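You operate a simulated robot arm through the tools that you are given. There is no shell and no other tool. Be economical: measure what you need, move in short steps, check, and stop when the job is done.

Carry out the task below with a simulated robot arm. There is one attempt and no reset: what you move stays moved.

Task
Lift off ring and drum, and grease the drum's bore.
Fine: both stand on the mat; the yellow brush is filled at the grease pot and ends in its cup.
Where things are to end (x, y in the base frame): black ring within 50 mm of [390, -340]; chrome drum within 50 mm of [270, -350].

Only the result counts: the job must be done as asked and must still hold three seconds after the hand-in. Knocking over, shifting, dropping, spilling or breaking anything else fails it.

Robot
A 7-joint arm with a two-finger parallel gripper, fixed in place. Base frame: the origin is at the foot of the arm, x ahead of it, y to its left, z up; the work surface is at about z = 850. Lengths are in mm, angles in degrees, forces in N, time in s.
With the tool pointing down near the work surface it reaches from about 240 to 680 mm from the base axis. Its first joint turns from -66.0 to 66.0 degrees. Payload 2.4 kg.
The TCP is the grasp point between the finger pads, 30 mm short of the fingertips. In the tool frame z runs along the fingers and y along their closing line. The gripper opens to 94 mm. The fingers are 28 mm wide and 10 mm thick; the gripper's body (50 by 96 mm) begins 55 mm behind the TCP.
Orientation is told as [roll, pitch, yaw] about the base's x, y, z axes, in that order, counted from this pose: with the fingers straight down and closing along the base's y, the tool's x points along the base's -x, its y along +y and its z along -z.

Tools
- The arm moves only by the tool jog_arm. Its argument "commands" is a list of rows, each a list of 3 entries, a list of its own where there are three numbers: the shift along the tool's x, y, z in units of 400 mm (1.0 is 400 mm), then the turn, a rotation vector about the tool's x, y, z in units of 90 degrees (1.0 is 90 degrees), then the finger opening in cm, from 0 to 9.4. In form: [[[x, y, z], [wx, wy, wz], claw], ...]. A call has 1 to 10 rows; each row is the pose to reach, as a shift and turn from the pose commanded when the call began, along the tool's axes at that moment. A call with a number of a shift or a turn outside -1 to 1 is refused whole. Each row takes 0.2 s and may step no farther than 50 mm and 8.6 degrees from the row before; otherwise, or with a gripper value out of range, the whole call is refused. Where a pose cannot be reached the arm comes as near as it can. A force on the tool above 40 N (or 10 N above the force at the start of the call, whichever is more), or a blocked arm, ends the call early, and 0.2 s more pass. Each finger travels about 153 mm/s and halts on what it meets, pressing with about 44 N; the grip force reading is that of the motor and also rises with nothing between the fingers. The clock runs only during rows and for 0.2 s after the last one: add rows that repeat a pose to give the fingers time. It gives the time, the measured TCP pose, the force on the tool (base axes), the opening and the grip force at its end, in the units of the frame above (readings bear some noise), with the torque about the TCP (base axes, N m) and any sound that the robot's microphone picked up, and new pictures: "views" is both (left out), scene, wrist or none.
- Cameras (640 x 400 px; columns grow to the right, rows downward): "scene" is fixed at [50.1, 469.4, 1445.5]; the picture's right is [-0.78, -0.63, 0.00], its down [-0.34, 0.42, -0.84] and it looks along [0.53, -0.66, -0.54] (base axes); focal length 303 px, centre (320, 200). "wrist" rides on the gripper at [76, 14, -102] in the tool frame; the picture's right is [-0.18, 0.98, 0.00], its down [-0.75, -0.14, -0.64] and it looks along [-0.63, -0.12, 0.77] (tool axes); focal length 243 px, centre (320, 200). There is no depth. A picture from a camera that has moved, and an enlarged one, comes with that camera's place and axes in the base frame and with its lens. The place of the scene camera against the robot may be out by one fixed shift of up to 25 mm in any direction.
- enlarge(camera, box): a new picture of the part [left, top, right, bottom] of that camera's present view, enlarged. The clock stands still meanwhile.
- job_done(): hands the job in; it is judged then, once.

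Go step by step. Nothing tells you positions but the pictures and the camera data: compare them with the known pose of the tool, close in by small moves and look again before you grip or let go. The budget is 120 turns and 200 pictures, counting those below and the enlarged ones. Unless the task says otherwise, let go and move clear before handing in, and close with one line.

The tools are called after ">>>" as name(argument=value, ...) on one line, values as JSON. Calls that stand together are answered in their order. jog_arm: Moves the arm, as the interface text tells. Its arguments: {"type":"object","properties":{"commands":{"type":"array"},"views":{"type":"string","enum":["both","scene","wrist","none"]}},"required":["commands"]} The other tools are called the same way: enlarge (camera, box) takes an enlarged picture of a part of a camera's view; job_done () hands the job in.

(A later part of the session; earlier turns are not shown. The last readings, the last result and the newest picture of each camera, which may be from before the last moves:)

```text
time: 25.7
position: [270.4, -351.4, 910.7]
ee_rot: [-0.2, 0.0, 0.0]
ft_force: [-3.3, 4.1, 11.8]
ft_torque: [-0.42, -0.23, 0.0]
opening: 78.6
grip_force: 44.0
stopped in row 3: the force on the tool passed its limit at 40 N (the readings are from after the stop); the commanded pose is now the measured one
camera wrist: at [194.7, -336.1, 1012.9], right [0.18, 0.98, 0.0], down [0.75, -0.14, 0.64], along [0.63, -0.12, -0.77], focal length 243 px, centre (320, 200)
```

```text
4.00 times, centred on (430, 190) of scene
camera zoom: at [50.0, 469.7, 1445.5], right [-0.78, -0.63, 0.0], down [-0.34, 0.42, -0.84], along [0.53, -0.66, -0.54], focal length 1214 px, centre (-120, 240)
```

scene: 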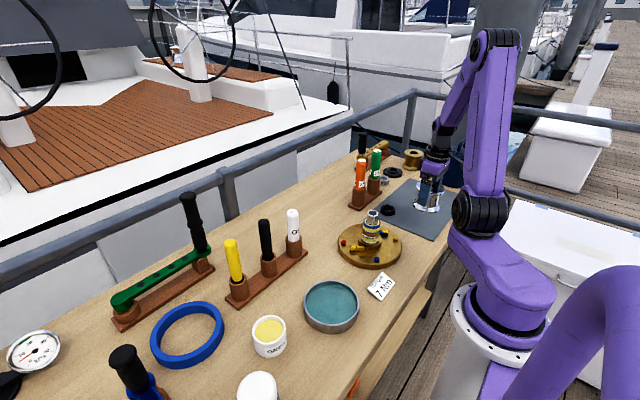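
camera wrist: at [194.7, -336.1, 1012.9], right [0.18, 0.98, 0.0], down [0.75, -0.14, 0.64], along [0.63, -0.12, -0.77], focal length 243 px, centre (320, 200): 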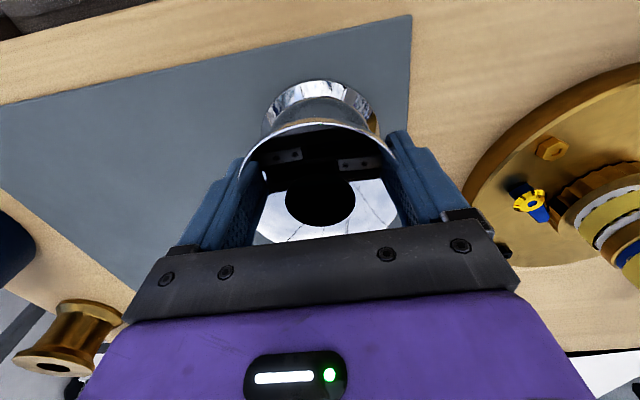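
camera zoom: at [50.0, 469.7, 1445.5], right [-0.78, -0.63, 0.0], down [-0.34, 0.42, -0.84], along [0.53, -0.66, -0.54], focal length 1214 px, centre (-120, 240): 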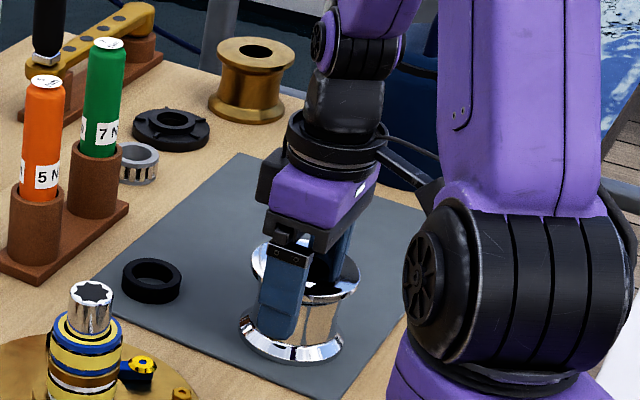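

The drum stands on the mat, centre about (270.5,-351). I'll release and rise.

>>> jog_arm(commands=[[[0, 0, 0], [0, 0, 0], 8.2], [[0, 0, 0], [0, 0, 0], 9.4], [[0, 0, 0], [0, 0, 0], 9.4], [[0, 0, -0.04], [0, 0, 0], 9.4], [[0, 0, -0.12], [0, 0, 0], 9.4], [[0, 0, -0.24], [0, 0, 0], 9.4], [[0, 0, -0.36], [0, 0, 0], 9.4], [[0, 0, -0.45], [0, 0, 0], 9.4], [[0, 0, -0.45], [0, 0, 0], 9.4]])

>>> enlarge(camera="wrist", box=[230, 0, 410, 160])

>>> enlarge(camera="scene", box=[390, 140, 470, 240])

```text
time: 27.7
position: [271.3, -349.7, 1092.6]
ee_rot: [-0.1, -0.1, 0.1]
ft_force: [0.2, 0.8, -0.7]
ft_torque: [-0.03, -0.01, 0.0]
opening: 93.9
grip_force: 0.0
camera wrist: at [194.8, -335.0, 1193.9], right [0.18, 0.98, 0.0], down [0.75, -0.14, 0.64], along [0.63, -0.12, -0.77], focal length 243 px, centre (320, 200)
```

scene: 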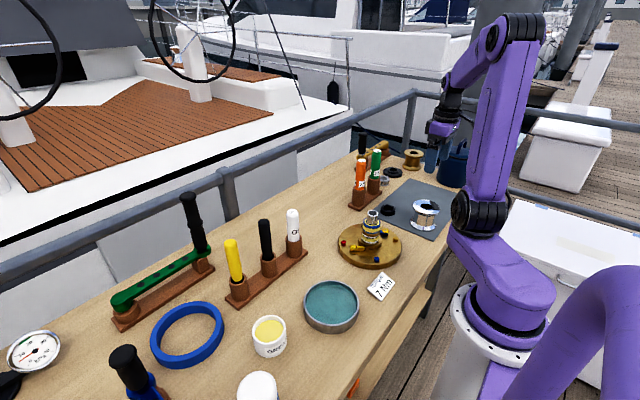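
wrist: 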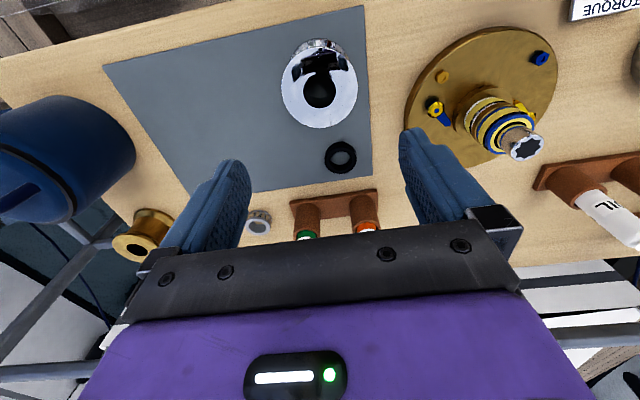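

```text
2.50 times, centred on (320, 80) of wrist
camera zoom: at [194.8, -335.0, 1193.9], right [0.18, 0.98, 0.0], down [0.75, -0.14, 0.64], along [0.63, -0.12, -0.77], focal length 606 px, centre (320, 500)
```

zoom: 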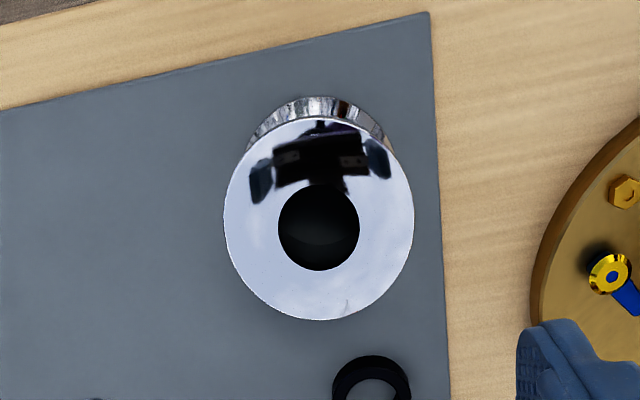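

```text
4.00 times, centred on (430, 190) of scene
camera zoom: at [50.1, 469.4, 1445.5], right [-0.78, -0.63, 0.0], down [-0.34, 0.42, -0.84], along [0.53, -0.66, -0.54], focal length 1214 px, centre (-120, 240)
```

zoom: 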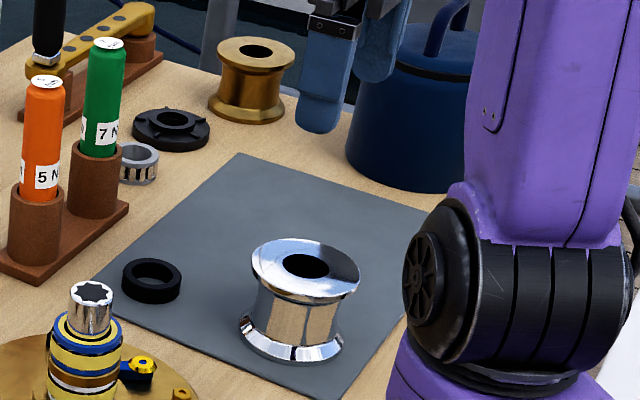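

The bore centre is about (270.7,-350) with a diameter of about 35. Next I'll go to the yellow brush, near (482,202), keeping high.

>>> jog_arm(commands=[[[-0.03, 0.11, -0.03], [0, 0, 0], 9.4], [[-0.06, 0.22, -0.06], [0, 0, 0], 9.4], [[-0.09, 0.33, -0.09], [0, 0, 0], 9.4], [[-0.12, 0.44, -0.12], [0, 0, 0], 9.4], [[-0.15, 0.55, -0.12], [0, 0, 0], 9.4], [[-0.18, 0.66, -0.12], [0, 0, 0], 9.4], [[-0.21, 0.77, -0.12], [0, 0, 0], 9.4], [[-0.24, 0.88, -0.12], [0, 0, 0], 9.4], [[-0.27, 0.99, -0.12], [0, 0, 0], 9.4], [[-0.27, 0.99, -0.12], [0, 0, 0], 9.4]], views="none")

>>> jog_arm(commands=[[[-0.03, 0.1, 0], [0, 0, 0], 9.4], [[-0.06, 0.2, 0], [0, 0, 0], 9.4], [[-0.09, 0.3, 0], [0, 0, 0], 9.4], [[-0.12, 0.37, 0], [0, 0, 0], 9.4], [[-0.12, 0.37, 0], [0, 0, 0], 9.4]])

>>> enlarge(camera="wrist", box=[200, 0, 440, 180])

```text
time: 29.9
position: [377.4, 44.6, 1138.3]
ee_rot: [-0.2, -0.1, -0.1]
ft_force: [-0.5, -0.7, 0.1]
ft_torque: [0.03, 0.0, -0.03]
opening: 94.0
grip_force: 0.0
```

```text
time: 31.1
position: [425.5, 192.0, 1137.2]
ee_rot: [-0.1, -0.2, 0.0]
ft_force: [0.2, 0.6, -0.8]
ft_torque: [0.01, 0.02, -0.01]
opening: 94.2
grip_force: 0.1
camera wrist: at [349.1, 207.8, 1238.7], right [0.18, 0.98, 0.0], down [0.75, -0.14, 0.64], along [0.63, -0.12, -0.76], focal length 243 px, centre (320, 200)
```

scene: 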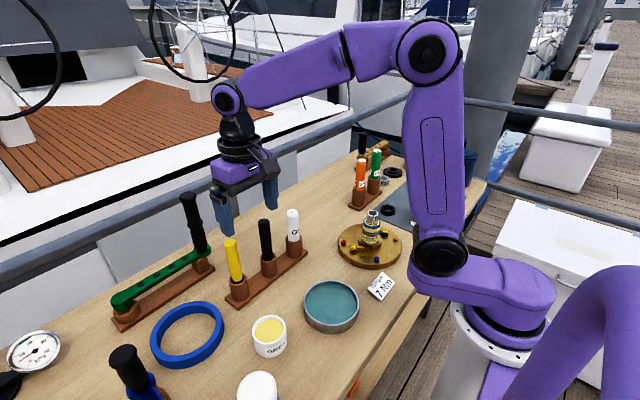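
wrist: 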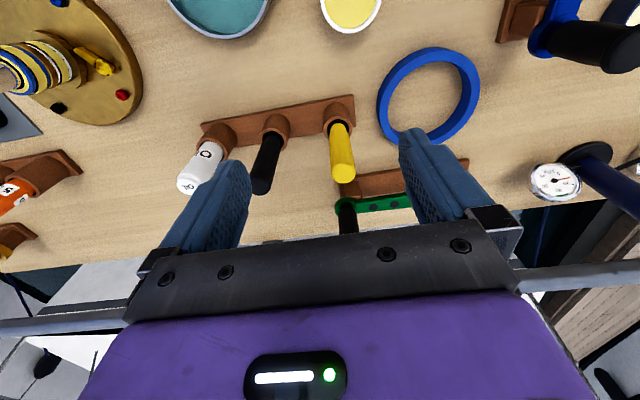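

```text
2.22 times, centred on (320, 90) of wrist
camera zoom: at [349.1, 207.8, 1238.7], right [0.18, 0.98, 0.0], down [0.75, -0.14, 0.64], along [0.63, -0.12, -0.76], focal length 539 px, centre (320, 444)
```

zoom: 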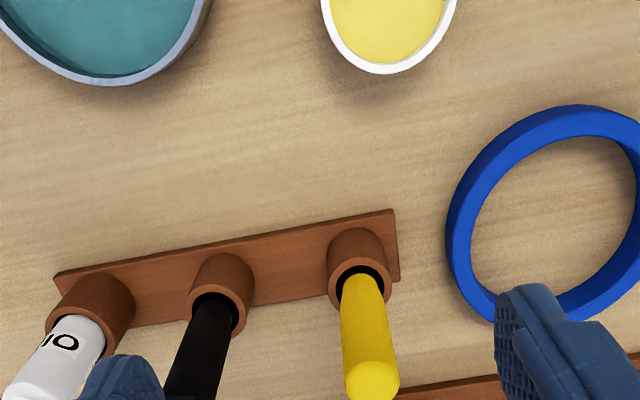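

The yellow handle top seems to be near (494,206,~1022). I'll move closer to refine that.

>>> jog_arm(commands=[[[-0.1, 0.02, 0.05], [0, 0, 0], 7], [[-0.165, 0.035, 0.1], [0, 0, 0], 6], [[-0.165, 0.035, 0.1], [0, 0, 0], 6]])

>>> enlarge(camera="wrist", box=[230, 60, 410, 220])

>>> enlarge(camera="scene", box=[190, 170, 310, 310])

```text
time: 31.9
position: [491.1, 207.8, 1098.2]
ee_rot: [-0.1, 0.0, 0.2]
ft_force: [0.3, -0.2, 0.1]
ft_torque: [-0.03, 0.03, -0.01]
opening: 60.2
grip_force: 0.2
camera wrist: at [415.2, 222.8, 1199.4], right [0.18, 0.98, 0.0], down [0.75, -0.14, 0.64], along [0.63, -0.12, -0.76], focal length 243 px, centre (320, 200)
```

scene: 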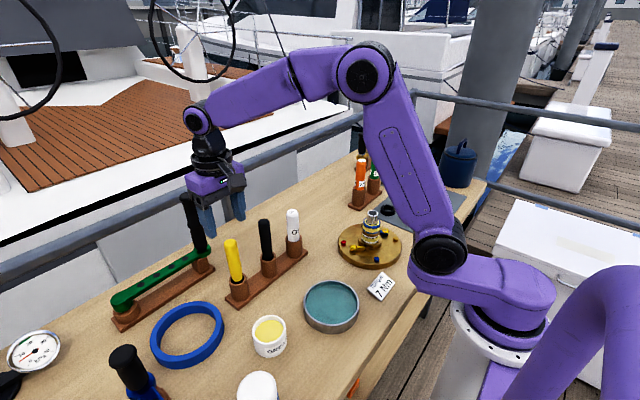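
wrist: 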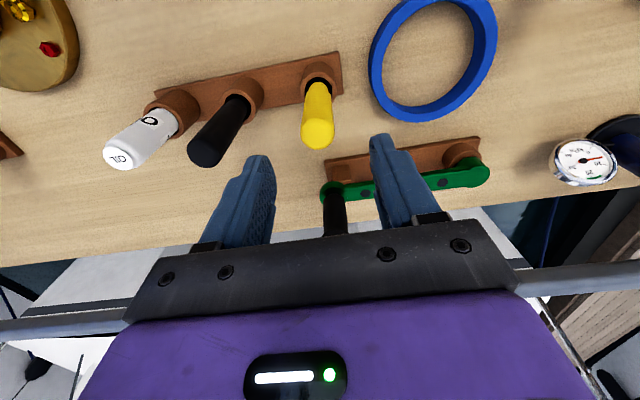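

```text
2.50 times, centred on (320, 140) of wrist
camera zoom: at [415.2, 222.8, 1199.4], right [0.18, 0.98, 0.0], down [0.75, -0.14, 0.64], along [0.63, -0.12, -0.76], focal length 606 px, centre (320, 350)
```

zoom: 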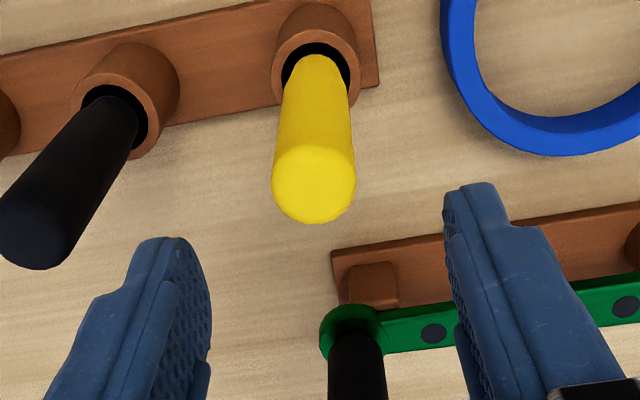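

```text
2.86 times, centred on (250, 240) of scene
camera zoom: at [50.2, 469.4, 1445.5], right [-0.78, -0.63, 0.0], down [-0.34, 0.42, -0.84], along [0.53, -0.66, -0.54], focal length 867 px, centre (520, 86)
```

zoom: 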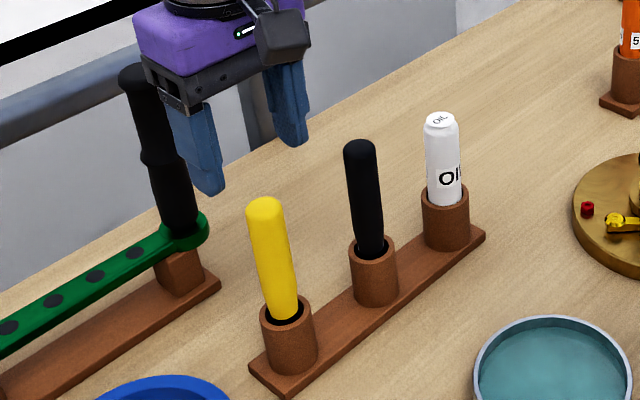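

The handle top is near (498,205.5,1014), about 26 mm thick. I'll descend with a 60 mm opening, then check the straddle.

>>> jog_arm(commands=[[[-0.0125, -0.005, 0.08], [0, 0, 0], 6.5], [[-0.0125, -0.005, 0.16], [0, 0, 0], 6.5], [[-0.0125, -0.005, 0.16], [0, 0, 0], 6.5]])

>>> enlarge(camera="scene", box=[180, 170, 300, 310])

```text
time: 32.7
position: [496.7, 204.5, 1034.0]
ee_rot: [-0.1, -0.1, 0.1]
ft_force: [0.0, -0.1, -0.6]
ft_torque: [-0.02, -0.02, 0.01]
opening: 65.1
grip_force: 0.1
camera wrist: at [420.6, 219.0, 1134.6], right [0.18, 0.98, 0.0], down [0.75, -0.14, 0.64], along [0.63, -0.12, -0.76], focal length 243 px, centre (320, 200)
```

scene: 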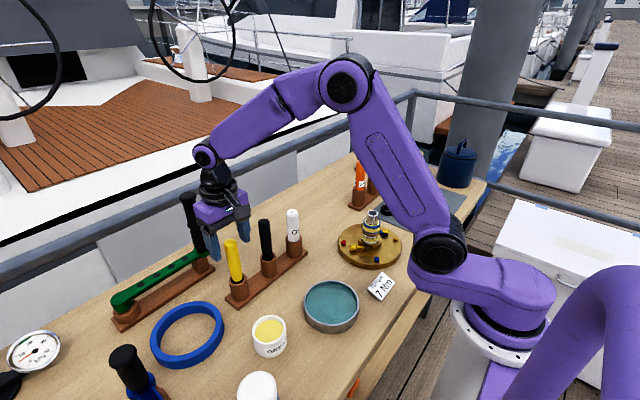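
wrist: 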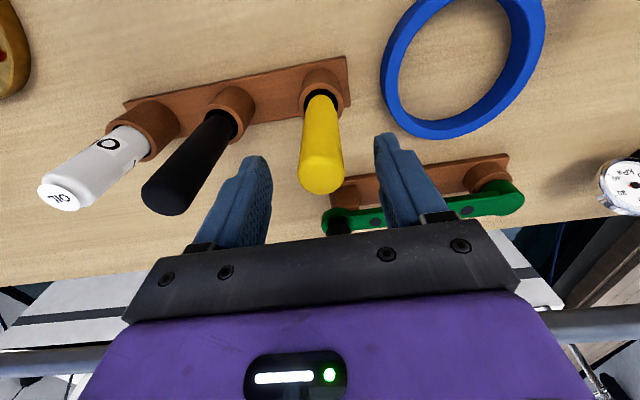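

```text
2.86 times, centred on (240, 240) of scene
camera zoom: at [50.1, 469.4, 1445.5], right [-0.78, -0.63, 0.0], down [-0.34, 0.42, -0.84], along [0.53, -0.66, -0.54], focal length 867 px, centre (549, 86)
```

zoom: 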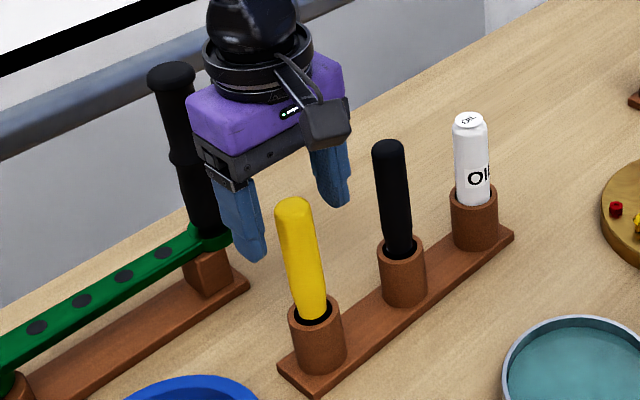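

The handle is between the fingers at (497,205). I'll descend to z≈980 and close.

>>> jog_arm(commands=[[[0, 0.001, 0.05], [0, 0, 0], 6.5], [[0, 0.001, 0.1], [0, 0, 0], 6.5], [[0, 0.001, 0.135], [0, 0, 0], 6.5], [[0, 0.001, 0.135], [0, 0, 0], 6.5]])

>>> enlarge(camera="wrist", box=[230, 80, 410, 240])

>>> enlarge(camera="scene", box=[180, 190, 300, 310])

```text
time: 33.7
position: [497.7, 204.6, 979.8]
ee_rot: [-0.1, -0.2, 0.2]
ft_force: [0.3, -0.5, -0.9]
ft_torque: [0.05, -0.01, -0.05]
opening: 65.0
grip_force: 0.1
camera wrist: at [421.1, 219.9, 1081.3], right [0.18, 0.98, 0.0], down [0.75, -0.14, 0.64], along [0.63, -0.12, -0.76], focal length 243 px, centre (320, 200)
```

scene: 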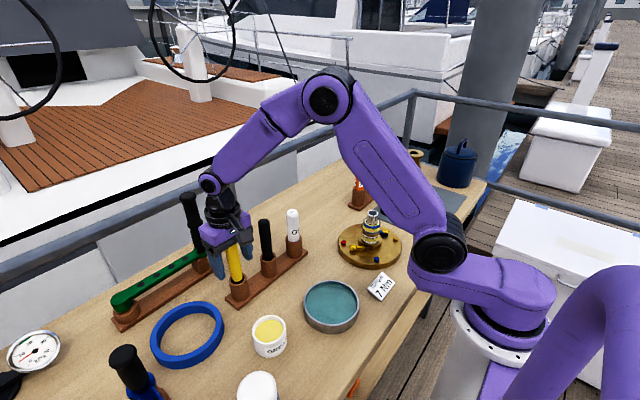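
wrist: 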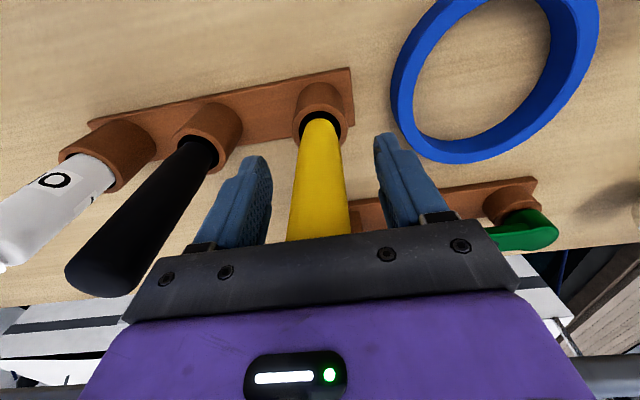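

```text
2.50 times, centred on (320, 160) of wrist
camera zoom: at [421.1, 219.9, 1081.3], right [0.18, 0.98, 0.0], down [0.75, -0.14, 0.64], along [0.63, -0.12, -0.76], focal length 606 px, centre (320, 300)
```

zoom: 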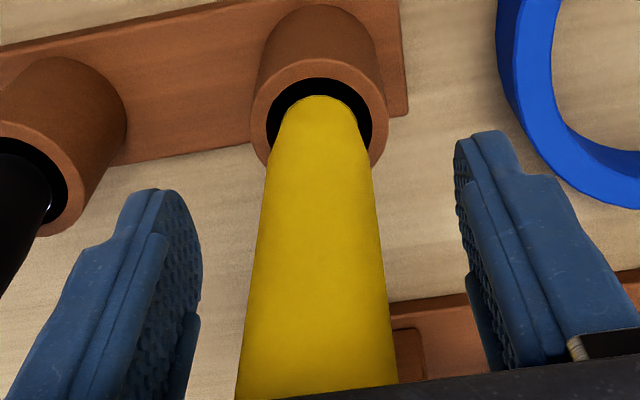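

```text
3.33 times, centred on (240, 250) of scene
camera zoom: at [50.1, 469.4, 1445.5], right [-0.78, -0.63, 0.0], down [-0.34, 0.42, -0.84], along [0.53, -0.66, -0.54], focal length 1011 px, centre (587, 33)
```

zoom: 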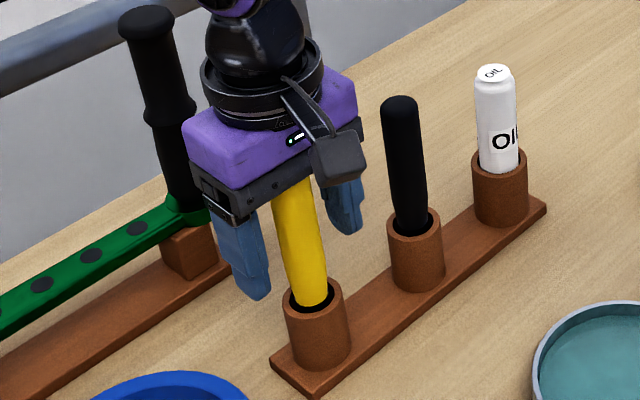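

The handle is vertical and lines up, with the cup rim at about z 907. I'll close on it.

>>> jog_arm(commands=[[[0, 0, 0], [0, 0, 0], 4.0], [[0, 0, 0], [0, 0, 0], 1.0], [[0, 0, 0], [0, 0, 0], 1.0]], views="none")

```text
time: 34.5
position: [496.8, 204.3, 979.7]
ee_rot: [-0.1, -0.1, 0.1]
ft_force: [0.3, 0.0, 0.2]
ft_torque: [0.0, 0.03, 0.02]
opening: 25.7
grip_force: 43.6
```

I have the handle at 25.7 mm. I'll lift straight up and look at the brush.

>>> jog_arm(commands=[[[0, 0, -0.04], [0, 0, 0], 1.0], [[0, 0, -0.1], [0, 0, 0], 1.0], [[0, 0, -0.18], [0, 0, 0], 1.0], [[0, 0, -0.26], [0, 0, 0], 1.0], [[0, 0, -0.34], [0, 0, 0], 1.0], [[0, 0, -0.34], [0, 0, 0], 1.0]])

>>> enlarge(camera="scene", box=[180, 120, 320, 380])

>>> enlarge(camera="wrist", box=[220, 0, 420, 200])

```text
time: 35.9
position: [497.0, 207.1, 1117.6]
ee_rot: [-0.1, -0.1, 0.1]
ft_force: [-0.3, 0.2, -1.5]
ft_torque: [0.01, 0.0, 0.0]
opening: 25.6
grip_force: 44.2
camera wrist: at [421.6, 221.8, 1218.8], right [0.18, 0.98, 0.0], down [0.75, -0.14, 0.64], along [0.63, -0.12, -0.76], focal length 243 px, centre (320, 200)
```

scene: 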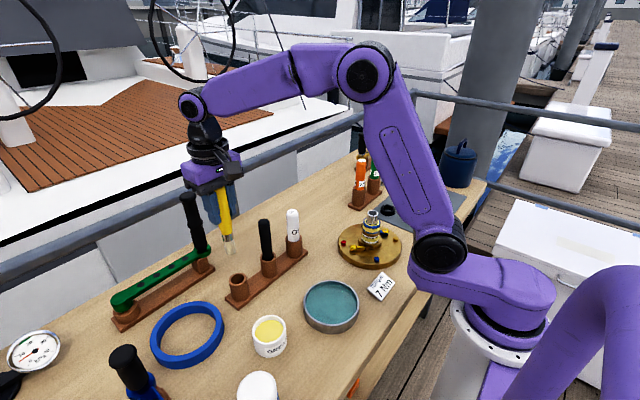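
wrist: 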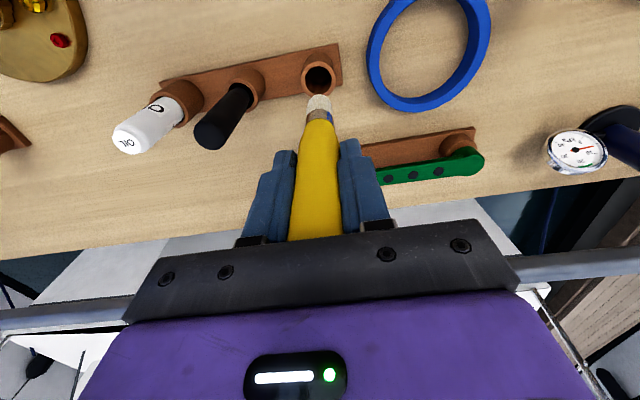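

```text
1.54 times, centred on (250, 250) of scene
camera zoom: at [50.1, 469.4, 1445.5], right [-0.78, -0.63, 0.0], down [-0.34, 0.42, -0.84], along [0.53, -0.66, -0.54], focal length 467 px, centre (428, 123)
```

zoom: 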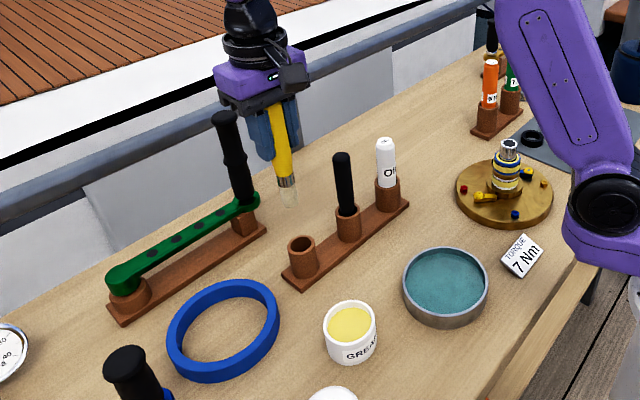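

```text
2.00 times, centred on (320, 100) of wrist
camera zoom: at [421.6, 221.8, 1218.8], right [0.18, 0.98, 0.0], down [0.75, -0.14, 0.64], along [0.63, -0.12, -0.76], focal length 485 px, centre (320, 400)
```

zoom: 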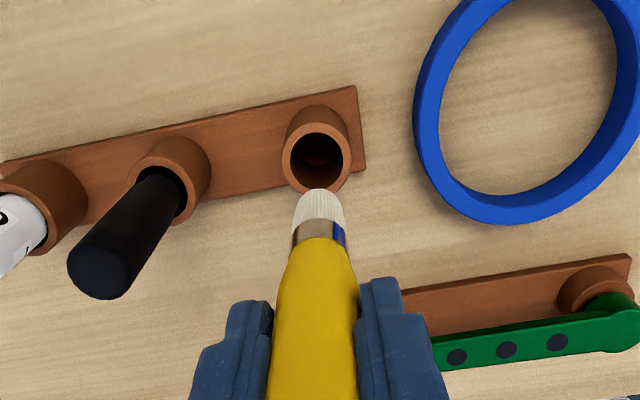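

The brush tip sits about 120 mm below the TCP and is about 22 mm wide. I'll move near the grease pot to look at it.

>>> jog_arm(commands=[[[0.1, 0.02, 0], [0, 0, 0], 1.0], [[0.2, 0.04, 0], [0, 0, 0], 1.0], [[0.3, 0.06, 0], [0, 0, 0], 1.0], [[0.375, 0.085, 0], [0, 0, 0], 1.0], [[0.375, 0.085, 0], [0, 0, 0], 1.0]])

>>> enlarge(camera="wrist", box=[220, 0, 420, 200])

>>> enlarge(camera="scene", box=[200, 180, 340, 380])

```text
time: 37.1
position: [345.7, 242.0, 1115.3]
ee_rot: [-0.2, -0.1, 0.0]
ft_force: [-0.1, -0.1, -0.4]
ft_torque: [0.03, -0.03, 0.06]
opening: 25.9
grip_force: 44.4
camera wrist: at [269.6, 255.9, 1216.3], right [0.18, 0.98, 0.0], down [0.75, -0.14, 0.64], along [0.63, -0.12, -0.77], focal length 243 px, centre (320, 200)
```

scene: 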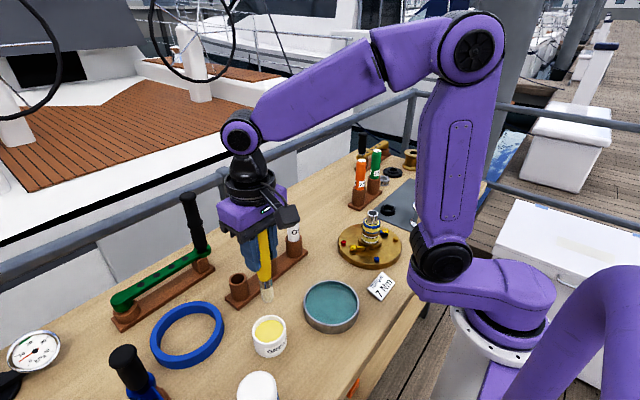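
wrist: 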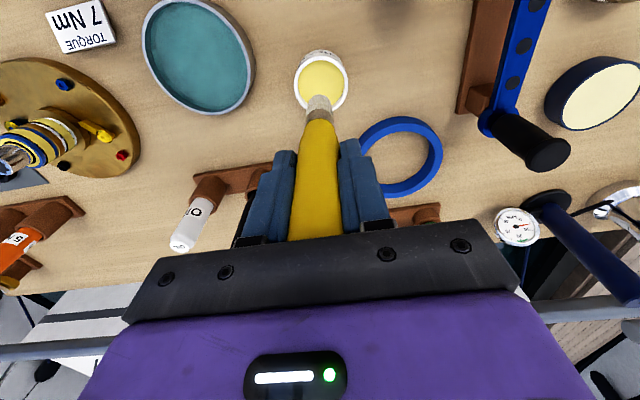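

```text
2.00 times, centred on (320, 100) of wrist
camera zoom: at [269.6, 255.9, 1216.3], right [0.18, 0.98, 0.0], down [0.75, -0.14, 0.64], along [0.63, -0.12, -0.77], focal length 485 px, centre (320, 400)
```

zoom: 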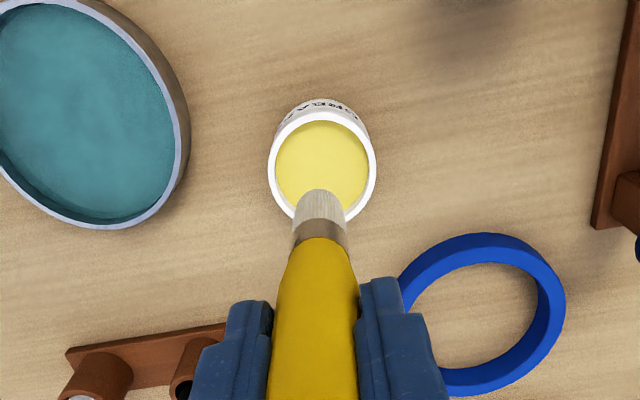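

```text
2.00 times, centred on (270, 280) of scene
camera zoom: at [50.1, 469.4, 1445.5], right [-0.78, -0.63, 0.0], down [-0.34, 0.42, -0.84], along [0.53, -0.66, -0.54], focal length 607 px, centre (420, 40)
```

zoom: 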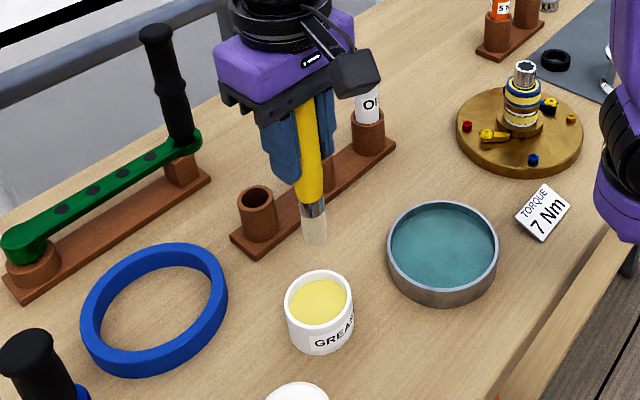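

The pot centre is about (350,242), with its rim near z 892. I'll shift 4.5 mm in +x and descend to just above it.

>>> jog_arm(commands=[[[-0.011, 0, 0.07], [0, 0, 0], 1.0], [[-0.011, 0, 0.15], [0, 0, 0], 1.0], [[-0.011, 0, 0.215], [0, 0, 0], 1.0], [[-0.011, 0, 0.215], [0, 0, 0], 1.0]])

>>> enlarge(camera="wrist", box=[220, 20, 420, 200])

>>> enlarge(camera="scene", box=[210, 270, 330, 380])

```text
time: 38.1
position: [351.2, 241.8, 1027.6]
ee_rot: [-0.1, -0.1, 0.2]
ft_force: [0.1, 1.1, -0.9]
ft_torque: [0.01, 0.0, 0.02]
opening: 25.8
grip_force: 43.7
camera wrist: at [274.1, 256.4, 1129.1], right [0.18, 0.98, 0.0], down [0.75, -0.14, 0.64], along [0.63, -0.12, -0.77], focal length 243 px, centre (320, 200)
```

scene: 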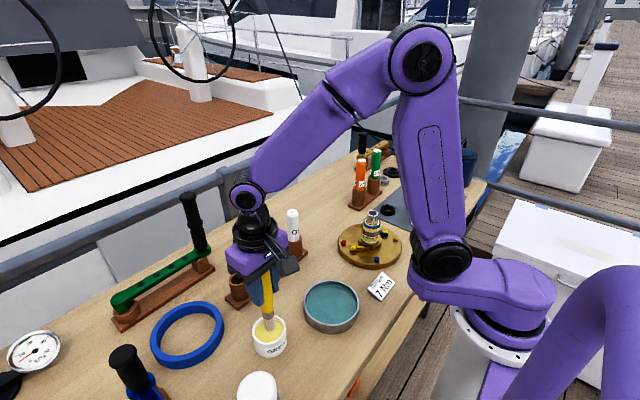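
wrist: 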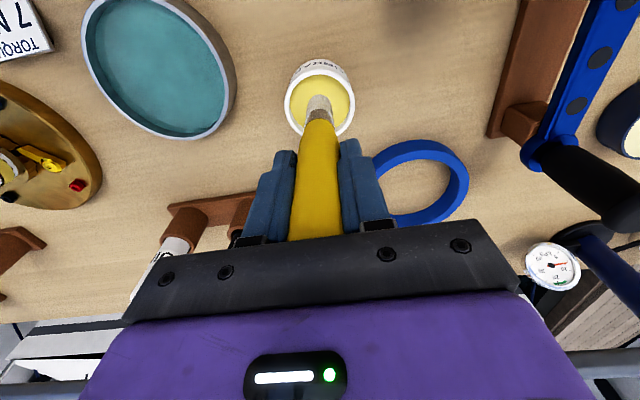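

```text
2.22 times, centred on (320, 110) of wrist
camera zoom: at [274.1, 256.4, 1129.1], right [0.18, 0.98, 0.0], down [0.75, -0.14, 0.64], along [0.63, -0.12, -0.77], focal length 539 px, centre (320, 400)
```

zoom: 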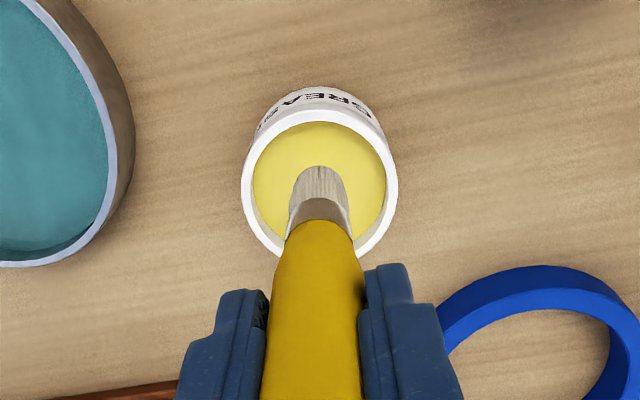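

```text
3.64 times, centred on (270, 325) of scene
camera zoom: at [50.1, 469.4, 1445.5], right [-0.78, -0.63, 0.0], down [-0.34, 0.42, -0.84], along [0.53, -0.66, -0.54], focal length 1103 px, centre (502, -254)
```

zoom: 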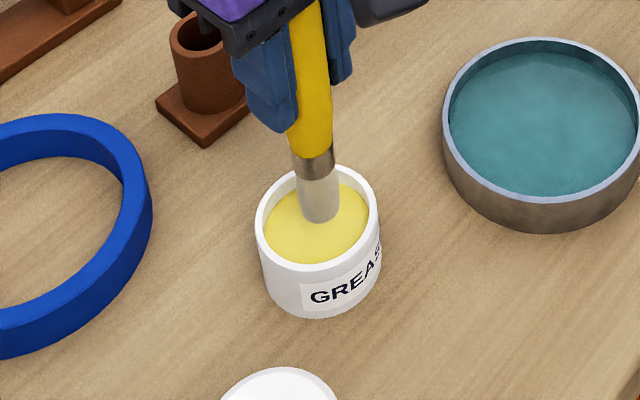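

The brush is centred over the pot. I'll dip it slowly.

>>> jog_arm(commands=[[[0, 0, 0.025], [0, 0, 0], 1.0], [[0, 0, 0.05], [0, 0, 0], 1.0], [[0, 0, 0.07], [0, 0, 0], 1.0], [[0, 0, 0.088], [0, 0, 0], 1.0], [[0, 0, 0.088], [0, 0, 0], 1.0]], views="wrist")

>>> enlarge(camera="scene", box=[210, 270, 330, 380])

```text
time: 39.1
position: [352.6, 239.7, 999.8]
ee_rot: [-0.1, -0.1, 0.1]
ft_force: [-3.6, -3.2, 16.1]
ft_torque: [-0.44, 0.48, 0.01]
opening: 25.5
grip_force: 44.3
stopped in row 4: the force on the tool passed its limit at 63 N (the readings are from after the stop); the commanded pose is now the measured one
camera wrist: at [275.9, 254.3, 1102.3], right [0.18, 0.98, 0.0], down [0.75, -0.14, 0.64], along [0.63, -0.12, -0.76], focal length 243 px, centre (320, 200)
```

wrist: 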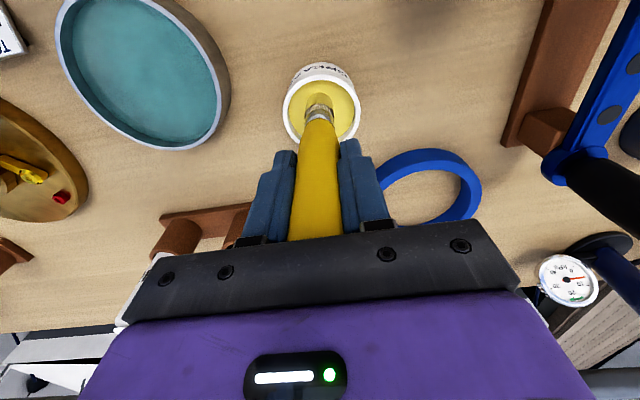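

```text
3.64 times, centred on (270, 325) of scene
camera zoom: at [49.8, 469.2, 1445.6], right [-0.78, -0.63, 0.0], down [-0.34, 0.42, -0.84], along [0.53, -0.66, -0.54], focal length 1103 px, centre (502, -254)
```

zoom: 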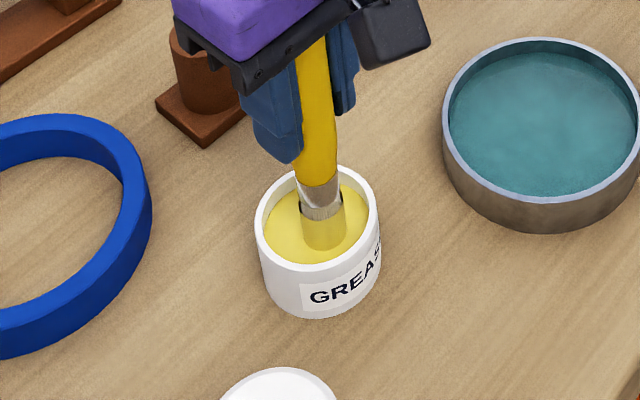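

The bristles are yellow, so the brush is loaded, and it has touched the firm grease. I'll lift out and inspect.

>>> jog_arm(commands=[[[0, 0, -0.03], [0, 0, 0], 1.0], [[0, 0, -0.1], [0, 0, 0], 1.0], [[0, 0, -0.2], [0, 0, 0], 1.0], [[0, 0, -0.29], [0, 0, 0], 1.0], [[0, 0, -0.29], [0, 0, 0], 1.0]], views="wrist")

>>> enlarge(camera="scene", box=[210, 180, 350, 380])

>>> enlarge(camera="wrist", box=[220, 0, 420, 200])

```text
time: 40.3
position: [350.1, 238.3, 1117.5]
ee_rot: [-0.1, -0.1, 0.1]
ft_force: [0.0, 0.2, -0.8]
ft_torque: [0.03, 0.01, -0.01]
opening: 25.7
grip_force: 43.6
camera wrist: at [275.3, 254.3, 1218.3], right [0.18, 0.98, 0.0], down [0.75, -0.14, 0.64], along [0.63, -0.12, -0.76], focal length 243 px, centre (320, 200)
```

wrist: 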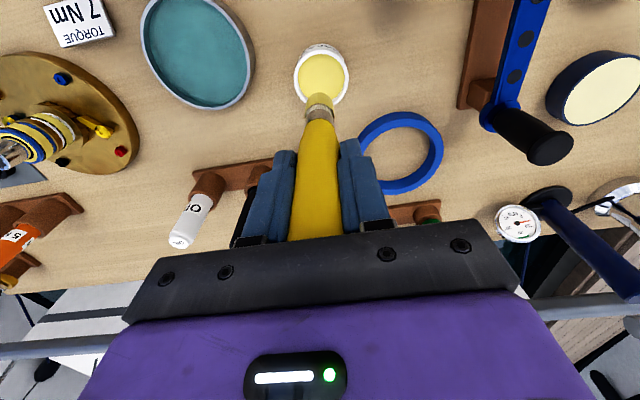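

```text
2.00 times, centred on (280, 280) of scene
camera zoom: at [50.1, 469.4, 1445.5], right [-0.78, -0.63, 0.0], down [-0.34, 0.42, -0.84], along [0.53, -0.66, -0.54], focal length 607 px, centre (400, 40)
```

zoom: 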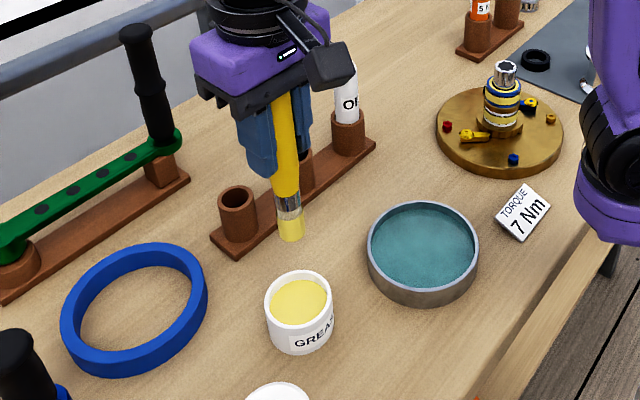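

```text
2.00 times, centred on (320, 100) of wrist
camera zoom: at [275.3, 254.3, 1218.3], right [0.18, 0.98, 0.0], down [0.75, -0.14, 0.64], along [0.63, -0.12, -0.76], focal length 485 px, centre (320, 400)
```

zoom: 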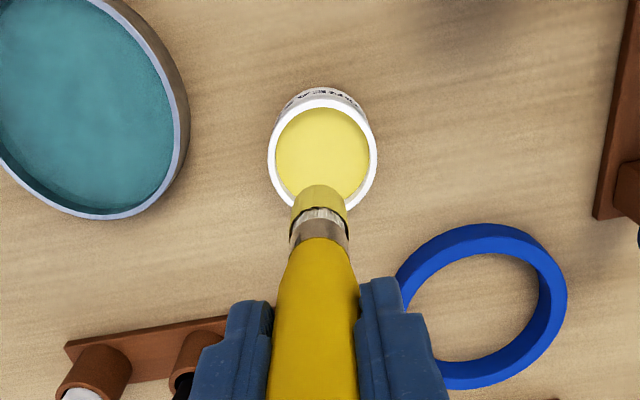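

The brush is loaded and the pot hasn't moved. I'll carry the brush high over to the drum bore.

>>> jog_arm(commands=[[[0.015, -0.1, -0.04], [0, 0, 0], 1.0], [[0.03, -0.21, -0.08], [0, 0, 0], 1.0], [[0.045, -0.32, -0.08], [0, 0, 0], 1.0], [[0.06, -0.43, -0.08], [0, 0, 0], 1.0], [[0.075, -0.54, -0.08], [0, 0, 0], 1.0], [[0.09, -0.65, -0.08], [0, 0, 0], 1.0], [[0.105, -0.76, -0.08], [0, 0, 0], 1.0], [[0.12, -0.87, -0.08], [0, 0, 0], 1.0], [[0.135, -0.98, -0.08], [0, 0, 0], 1.0], [[0.135, -0.98, -0.08], [0, 0, 0], 1.0]], views="none")

>>> jog_arm(commands=[[[0.015, -0.1, 0], [0, 0, 0], 1.0], [[0.03, -0.2, 0], [0, 0, 0], 1.0], [[0.045, -0.3, 0], [0, 0, 0], 1.0], [[0.06, -0.4, 0], [0, 0, 0], 1.0], [[0.064, -0.49, 0], [0, 0, 0], 1.0], [[0.064, -0.49, 0], [0, 0, 0], 1.0]])

>>> enlarge(camera="wrist", box=[220, 0, 420, 200])

```text
time: 42.5
position: [296.7, -152.7, 1146.8]
ee_rot: [-0.1, -0.2, 0.1]
ft_force: [0.3, 0.1, -1.0]
ft_torque: [0.0, 0.02, 0.01]
opening: 25.6
grip_force: 44.6
```

```text
time: 43.9
position: [273.4, -348.5, 1148.2]
ee_rot: [-0.2, -0.1, 0.2]
ft_force: [-0.3, -0.1, -1.1]
ft_torque: [-0.01, -0.02, -0.02]
opening: 25.7
grip_force: 44.1
camera wrist: at [197.3, -333.5, 1249.9], right [0.18, 0.98, 0.0], down [0.75, -0.14, 0.64], along [0.63, -0.12, -0.76], focal length 243 px, centre (320, 200)
```

scene: 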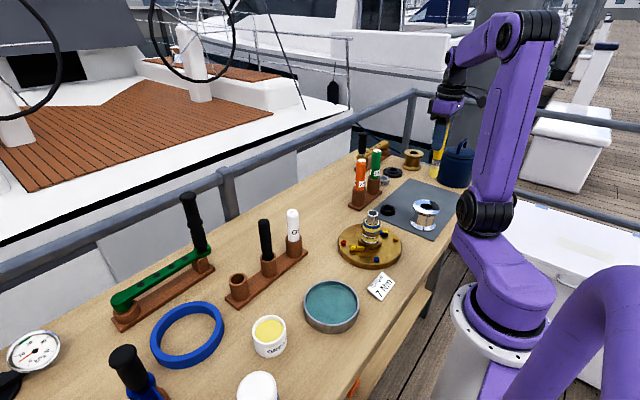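
wrist: 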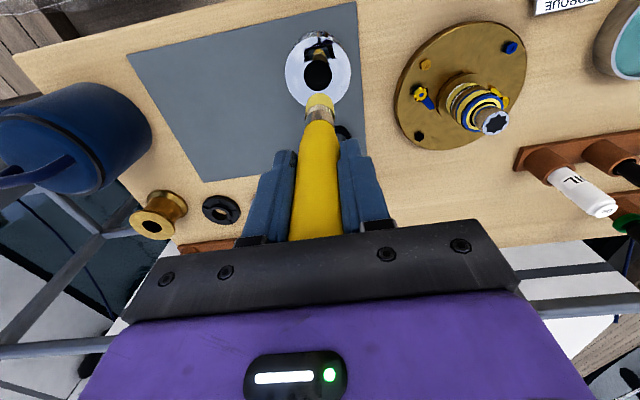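

```text
2.00 times, centred on (320, 100) of wrist
camera zoom: at [197.3, -333.5, 1249.9], right [0.18, 0.98, 0.0], down [0.75, -0.14, 0.64], along [0.63, -0.12, -0.76], focal length 485 px, centre (320, 400)
```

zoom: 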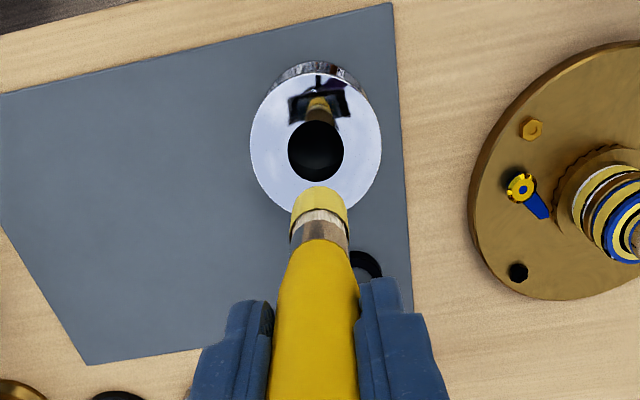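

The bore is at about (270.3,-349.7). I'll descend to just above the drum and check alignment.

>>> jog_arm(commands=[[[0.003, -0.003, 0.08], [0, 0, 0], 1.0], [[0.003, -0.003, 0.16], [0, 0, 0], 1.0], [[0.003, -0.003, 0.235], [0, 0, 0], 1.0], [[0.003, -0.003, 0.235], [0, 0, 0], 1.0], [[0.003, -0.003, 0.235], [0, 0, 0], 1.0]], views="none")

>>> enlarge(camera="wrist", box=[250, 40, 390, 180])

>>> enlarge(camera="scene", box=[390, 130, 470, 240])

```text
time: 45.1
position: [270.8, -351.0, 1052.3]
ee_rot: [0.0, -0.1, 0.0]
ft_force: [0.0, 0.3, -0.5]
ft_torque: [0.03, -0.01, 0.01]
opening: 25.8
grip_force: 43.6
```

```text
2.86 times, centred on (320, 110) of wrist
camera zoom: at [195.0, -335.5, 1154.9], right [0.18, 0.98, 0.0], down [0.75, -0.14, 0.64], along [0.63, -0.12, -0.76], focal length 693 px, centre (320, 457)
```

zoom: 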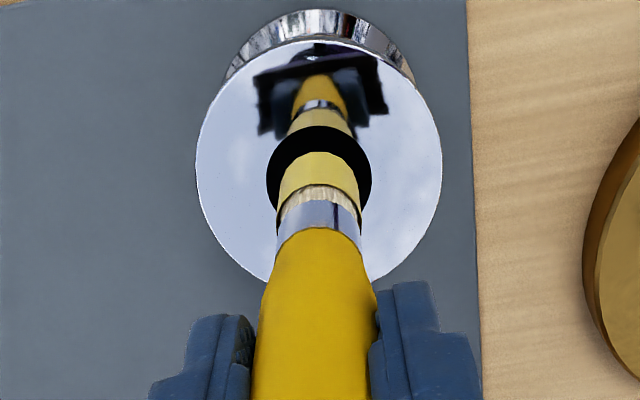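

```text
3.64 times, centred on (430, 185) of scene
camera zoom: at [50.1, 469.4, 1445.5], right [-0.78, -0.63, 0.0], down [-0.34, 0.42, -0.84], along [0.53, -0.66, -0.54], focal length 1103 px, centre (-80, 254)
```

zoom: 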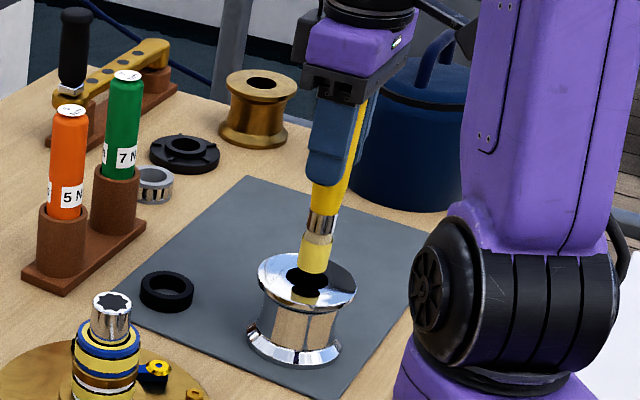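

The brush is aligned with the bore. I'll insert it slowly.

>>> jog_arm(commands=[[[0, 0.002, 0.02], [0, 0, 0], 1.0], [[0, 0.002, 0.045], [0, 0, 0], 1.0], [[0, 0.002, 0.07], [0, 0, 0], 1.0], [[0, 0.002, 0.095], [0, 0, 0], 1.0], [[0, 0.002, 0.12], [0, 0, 0], 1.0], [[0, 0.002, 0.145], [0, 0, 0], 1.0], [[0, 0.002, 0.165], [0, 0, 0], 1.0], [[0, 0.002, 0.165], [0, 0, 0], 1.0]], views="none")

>>> enlarge(camera="wrist", box=[250, 40, 390, 180])

>>> enlarge(camera="scene", box=[390, 130, 470, 240])

```text
time: 46.9
position: [272.0, -348.8, 988.3]
ee_rot: [0.0, -0.2, 0.1]
ft_force: [0.5, -0.8, -0.9]
ft_torque: [-0.01, -0.01, 0.01]
opening: 25.7
grip_force: 44.4
```

```text
2.86 times, centred on (320, 110) of wrist
camera zoom: at [195.3, -334.0, 1090.5], right [0.18, 0.98, 0.0], down [0.75, -0.14, 0.64], along [0.63, -0.12, -0.76], focal length 693 px, centre (320, 457)
```

zoom: 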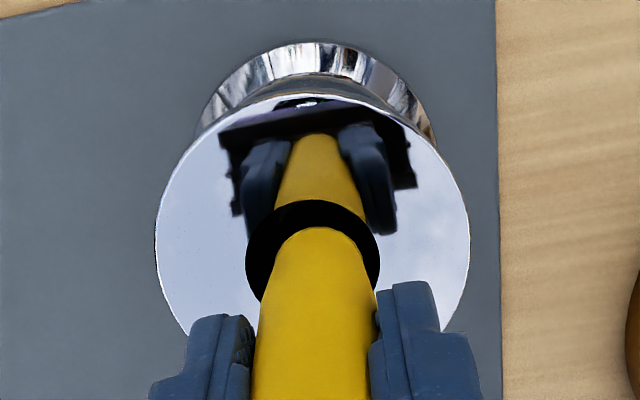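

```text
3.64 times, centred on (430, 185) of scene
camera zoom: at [50.1, 469.4, 1445.5], right [-0.78, -0.63, 0.0], down [-0.34, 0.42, -0.84], along [0.53, -0.66, -0.54], focal length 1103 px, centre (-80, 254)
```

zoom: 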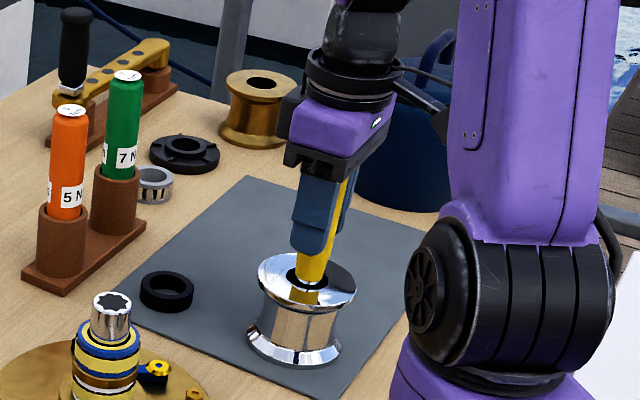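

The brush is deep in the bore. I'll wipe the wall with a small circle at two depths, watching the force.

>>> jog_arm(commands=[[[0, 0, -0.035], [0, 0, 0], 1.0], [[0.012, 0, -0.035], [0, 0, 0], 1.0], [[0.0085, 0.0085, -0.035], [0, 0, 0], 1.0], [[0, 0.012, -0.035], [0, 0, 0], 1.0], [[-0.0085, 0.0085, -0.035], [0, 0, 0], 1.0], [[-0.012, 0, -0.035], [0, 0, 0], 1.0], [[-0.0085, -0.0085, -0.035], [0, 0, 0], 1.0], [[0, -0.012, -0.035], [0, 0, 0], 1.0], [[0.0085, -0.0085, -0.035], [0, 0, 0], 1.0], [[0.0, 0, -0.035], [0, 0, 0], 1.0]], views="none")

>>> enlarge(camera="scene", box=[390, 130, 470, 240])

```text
time: 49.1
position: [272.8, -348.9, 1002.1]
ee_rot: [-0.1, -0.2, 0.1]
ft_force: [-0.4, 0.2, -0.5]
ft_torque: [0.0, 0.02, 0.02]
opening: 25.4
grip_force: 44.0
```

```text
3.64 times, centred on (430, 185) of scene
camera zoom: at [50.1, 469.4, 1445.5], right [-0.78, -0.63, 0.0], down [-0.34, 0.42, -0.84], along [0.53, -0.66, -0.54], focal length 1103 px, centre (-80, 254)
```

zoom: 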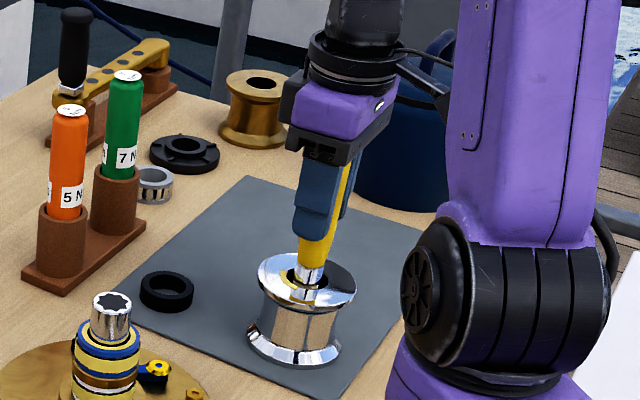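

I can see yellow in the bore now. I'll withdraw the brush and inspect.

>>> jog_arm(commands=[[[0, 0, -0.03], [0, 0, 0], 1.0], [[0, 0, -0.07], [0, 0, 0], 1.0], [[0, 0, -0.15], [0, 0, 0], 1.0], [[0, 0, -0.25], [0, 0, 0], 1.0], [[0, 0, -0.365], [0, 0, 0], 1.0], [[0, 0, -0.365], [0, 0, 0], 1.0]], views="none")

>>> enlarge(camera="scene", box=[390, 130, 470, 240])

>>> enlarge(camera="wrist", box=[250, 0, 390, 130])

```text
time: 50.5
position: [272.3, -346.5, 1150.1]
ee_rot: [-0.1, -0.4, 0.2]
ft_force: [0.2, 0.2, -0.8]
ft_torque: [0.01, 0.01, 0.04]
opening: 25.6
grip_force: 43.8
```

```text
3.64 times, centred on (430, 185) of scene
camera zoom: at [50.1, 469.4, 1445.5], right [-0.78, -0.63, 0.0], down [-0.34, 0.42, -0.84], along [0.53, -0.66, -0.54], focal length 1103 px, centre (-80, 254)
```

zoom: 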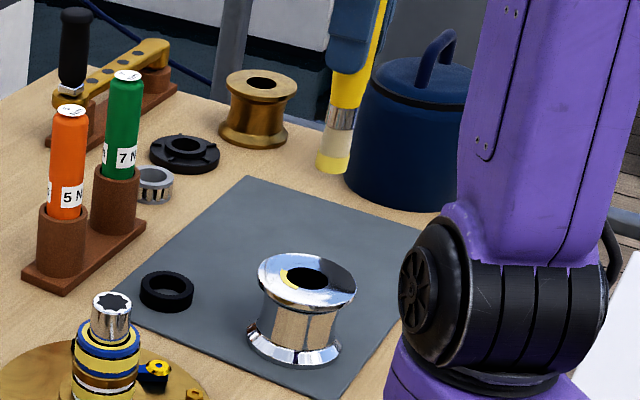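

```text
3.08 times, centred on (320, 65) of wrist
camera zoom: at [196.5, -331.2, 1251.1], right [0.18, 0.98, 0.0], down [0.75, -0.14, 0.64], along [0.63, -0.12, -0.76], focal length 746 px, centre (320, 615)
```

zoom: 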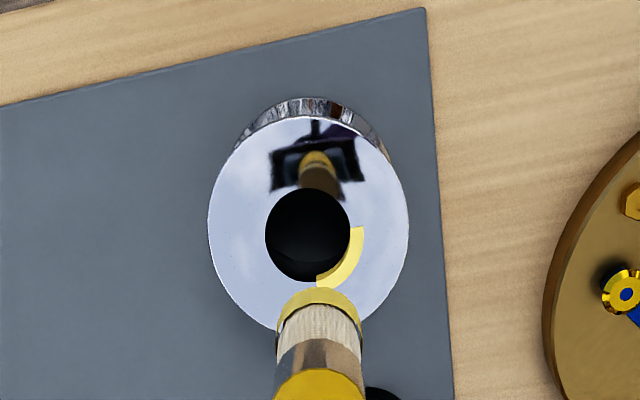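

Only about one quadrant (+x,+y) got grease, so the wipe was off-centre and its radius too small. The brush still has some grease, so I'll re-centre and repeat with a larger radius.

>>> jog_arm(commands=[[[0.003, -0.006, 0.06], [0, 0, 0], 1.0], [[0.003, -0.006, 0.15], [0, 0, 0], 1.0], [[0.003, -0.006, 0.235], [0, 0, 0], 1.0], [[0.003, -0.006, 0.235], [0, 0, 0], 1.0], [[0.003, -0.006, 0.235], [0, 0, 0], 1.0]], views="none")

>>> enlarge(camera="wrist", box=[250, 40, 390, 180])

```text
time: 51.7
position: [271.1, -350.8, 1053.9]
ee_rot: [-0.2, -0.2, 0.1]
ft_force: [0.0, -0.2, -0.6]
ft_torque: [0.01, 0.04, 0.0]
opening: 25.8
grip_force: 43.5
```

```text
2.86 times, centred on (320, 110) of wrist
camera zoom: at [194.8, -336.8, 1156.0], right [0.18, 0.98, 0.0], down [0.75, -0.14, 0.64], along [0.63, -0.12, -0.76], focal length 693 px, centre (320, 457)
```

zoom: 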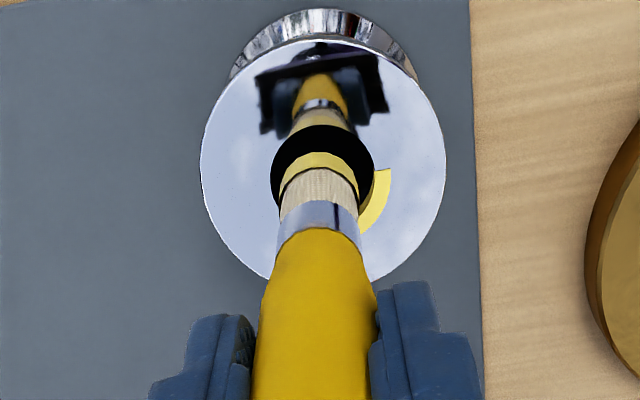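

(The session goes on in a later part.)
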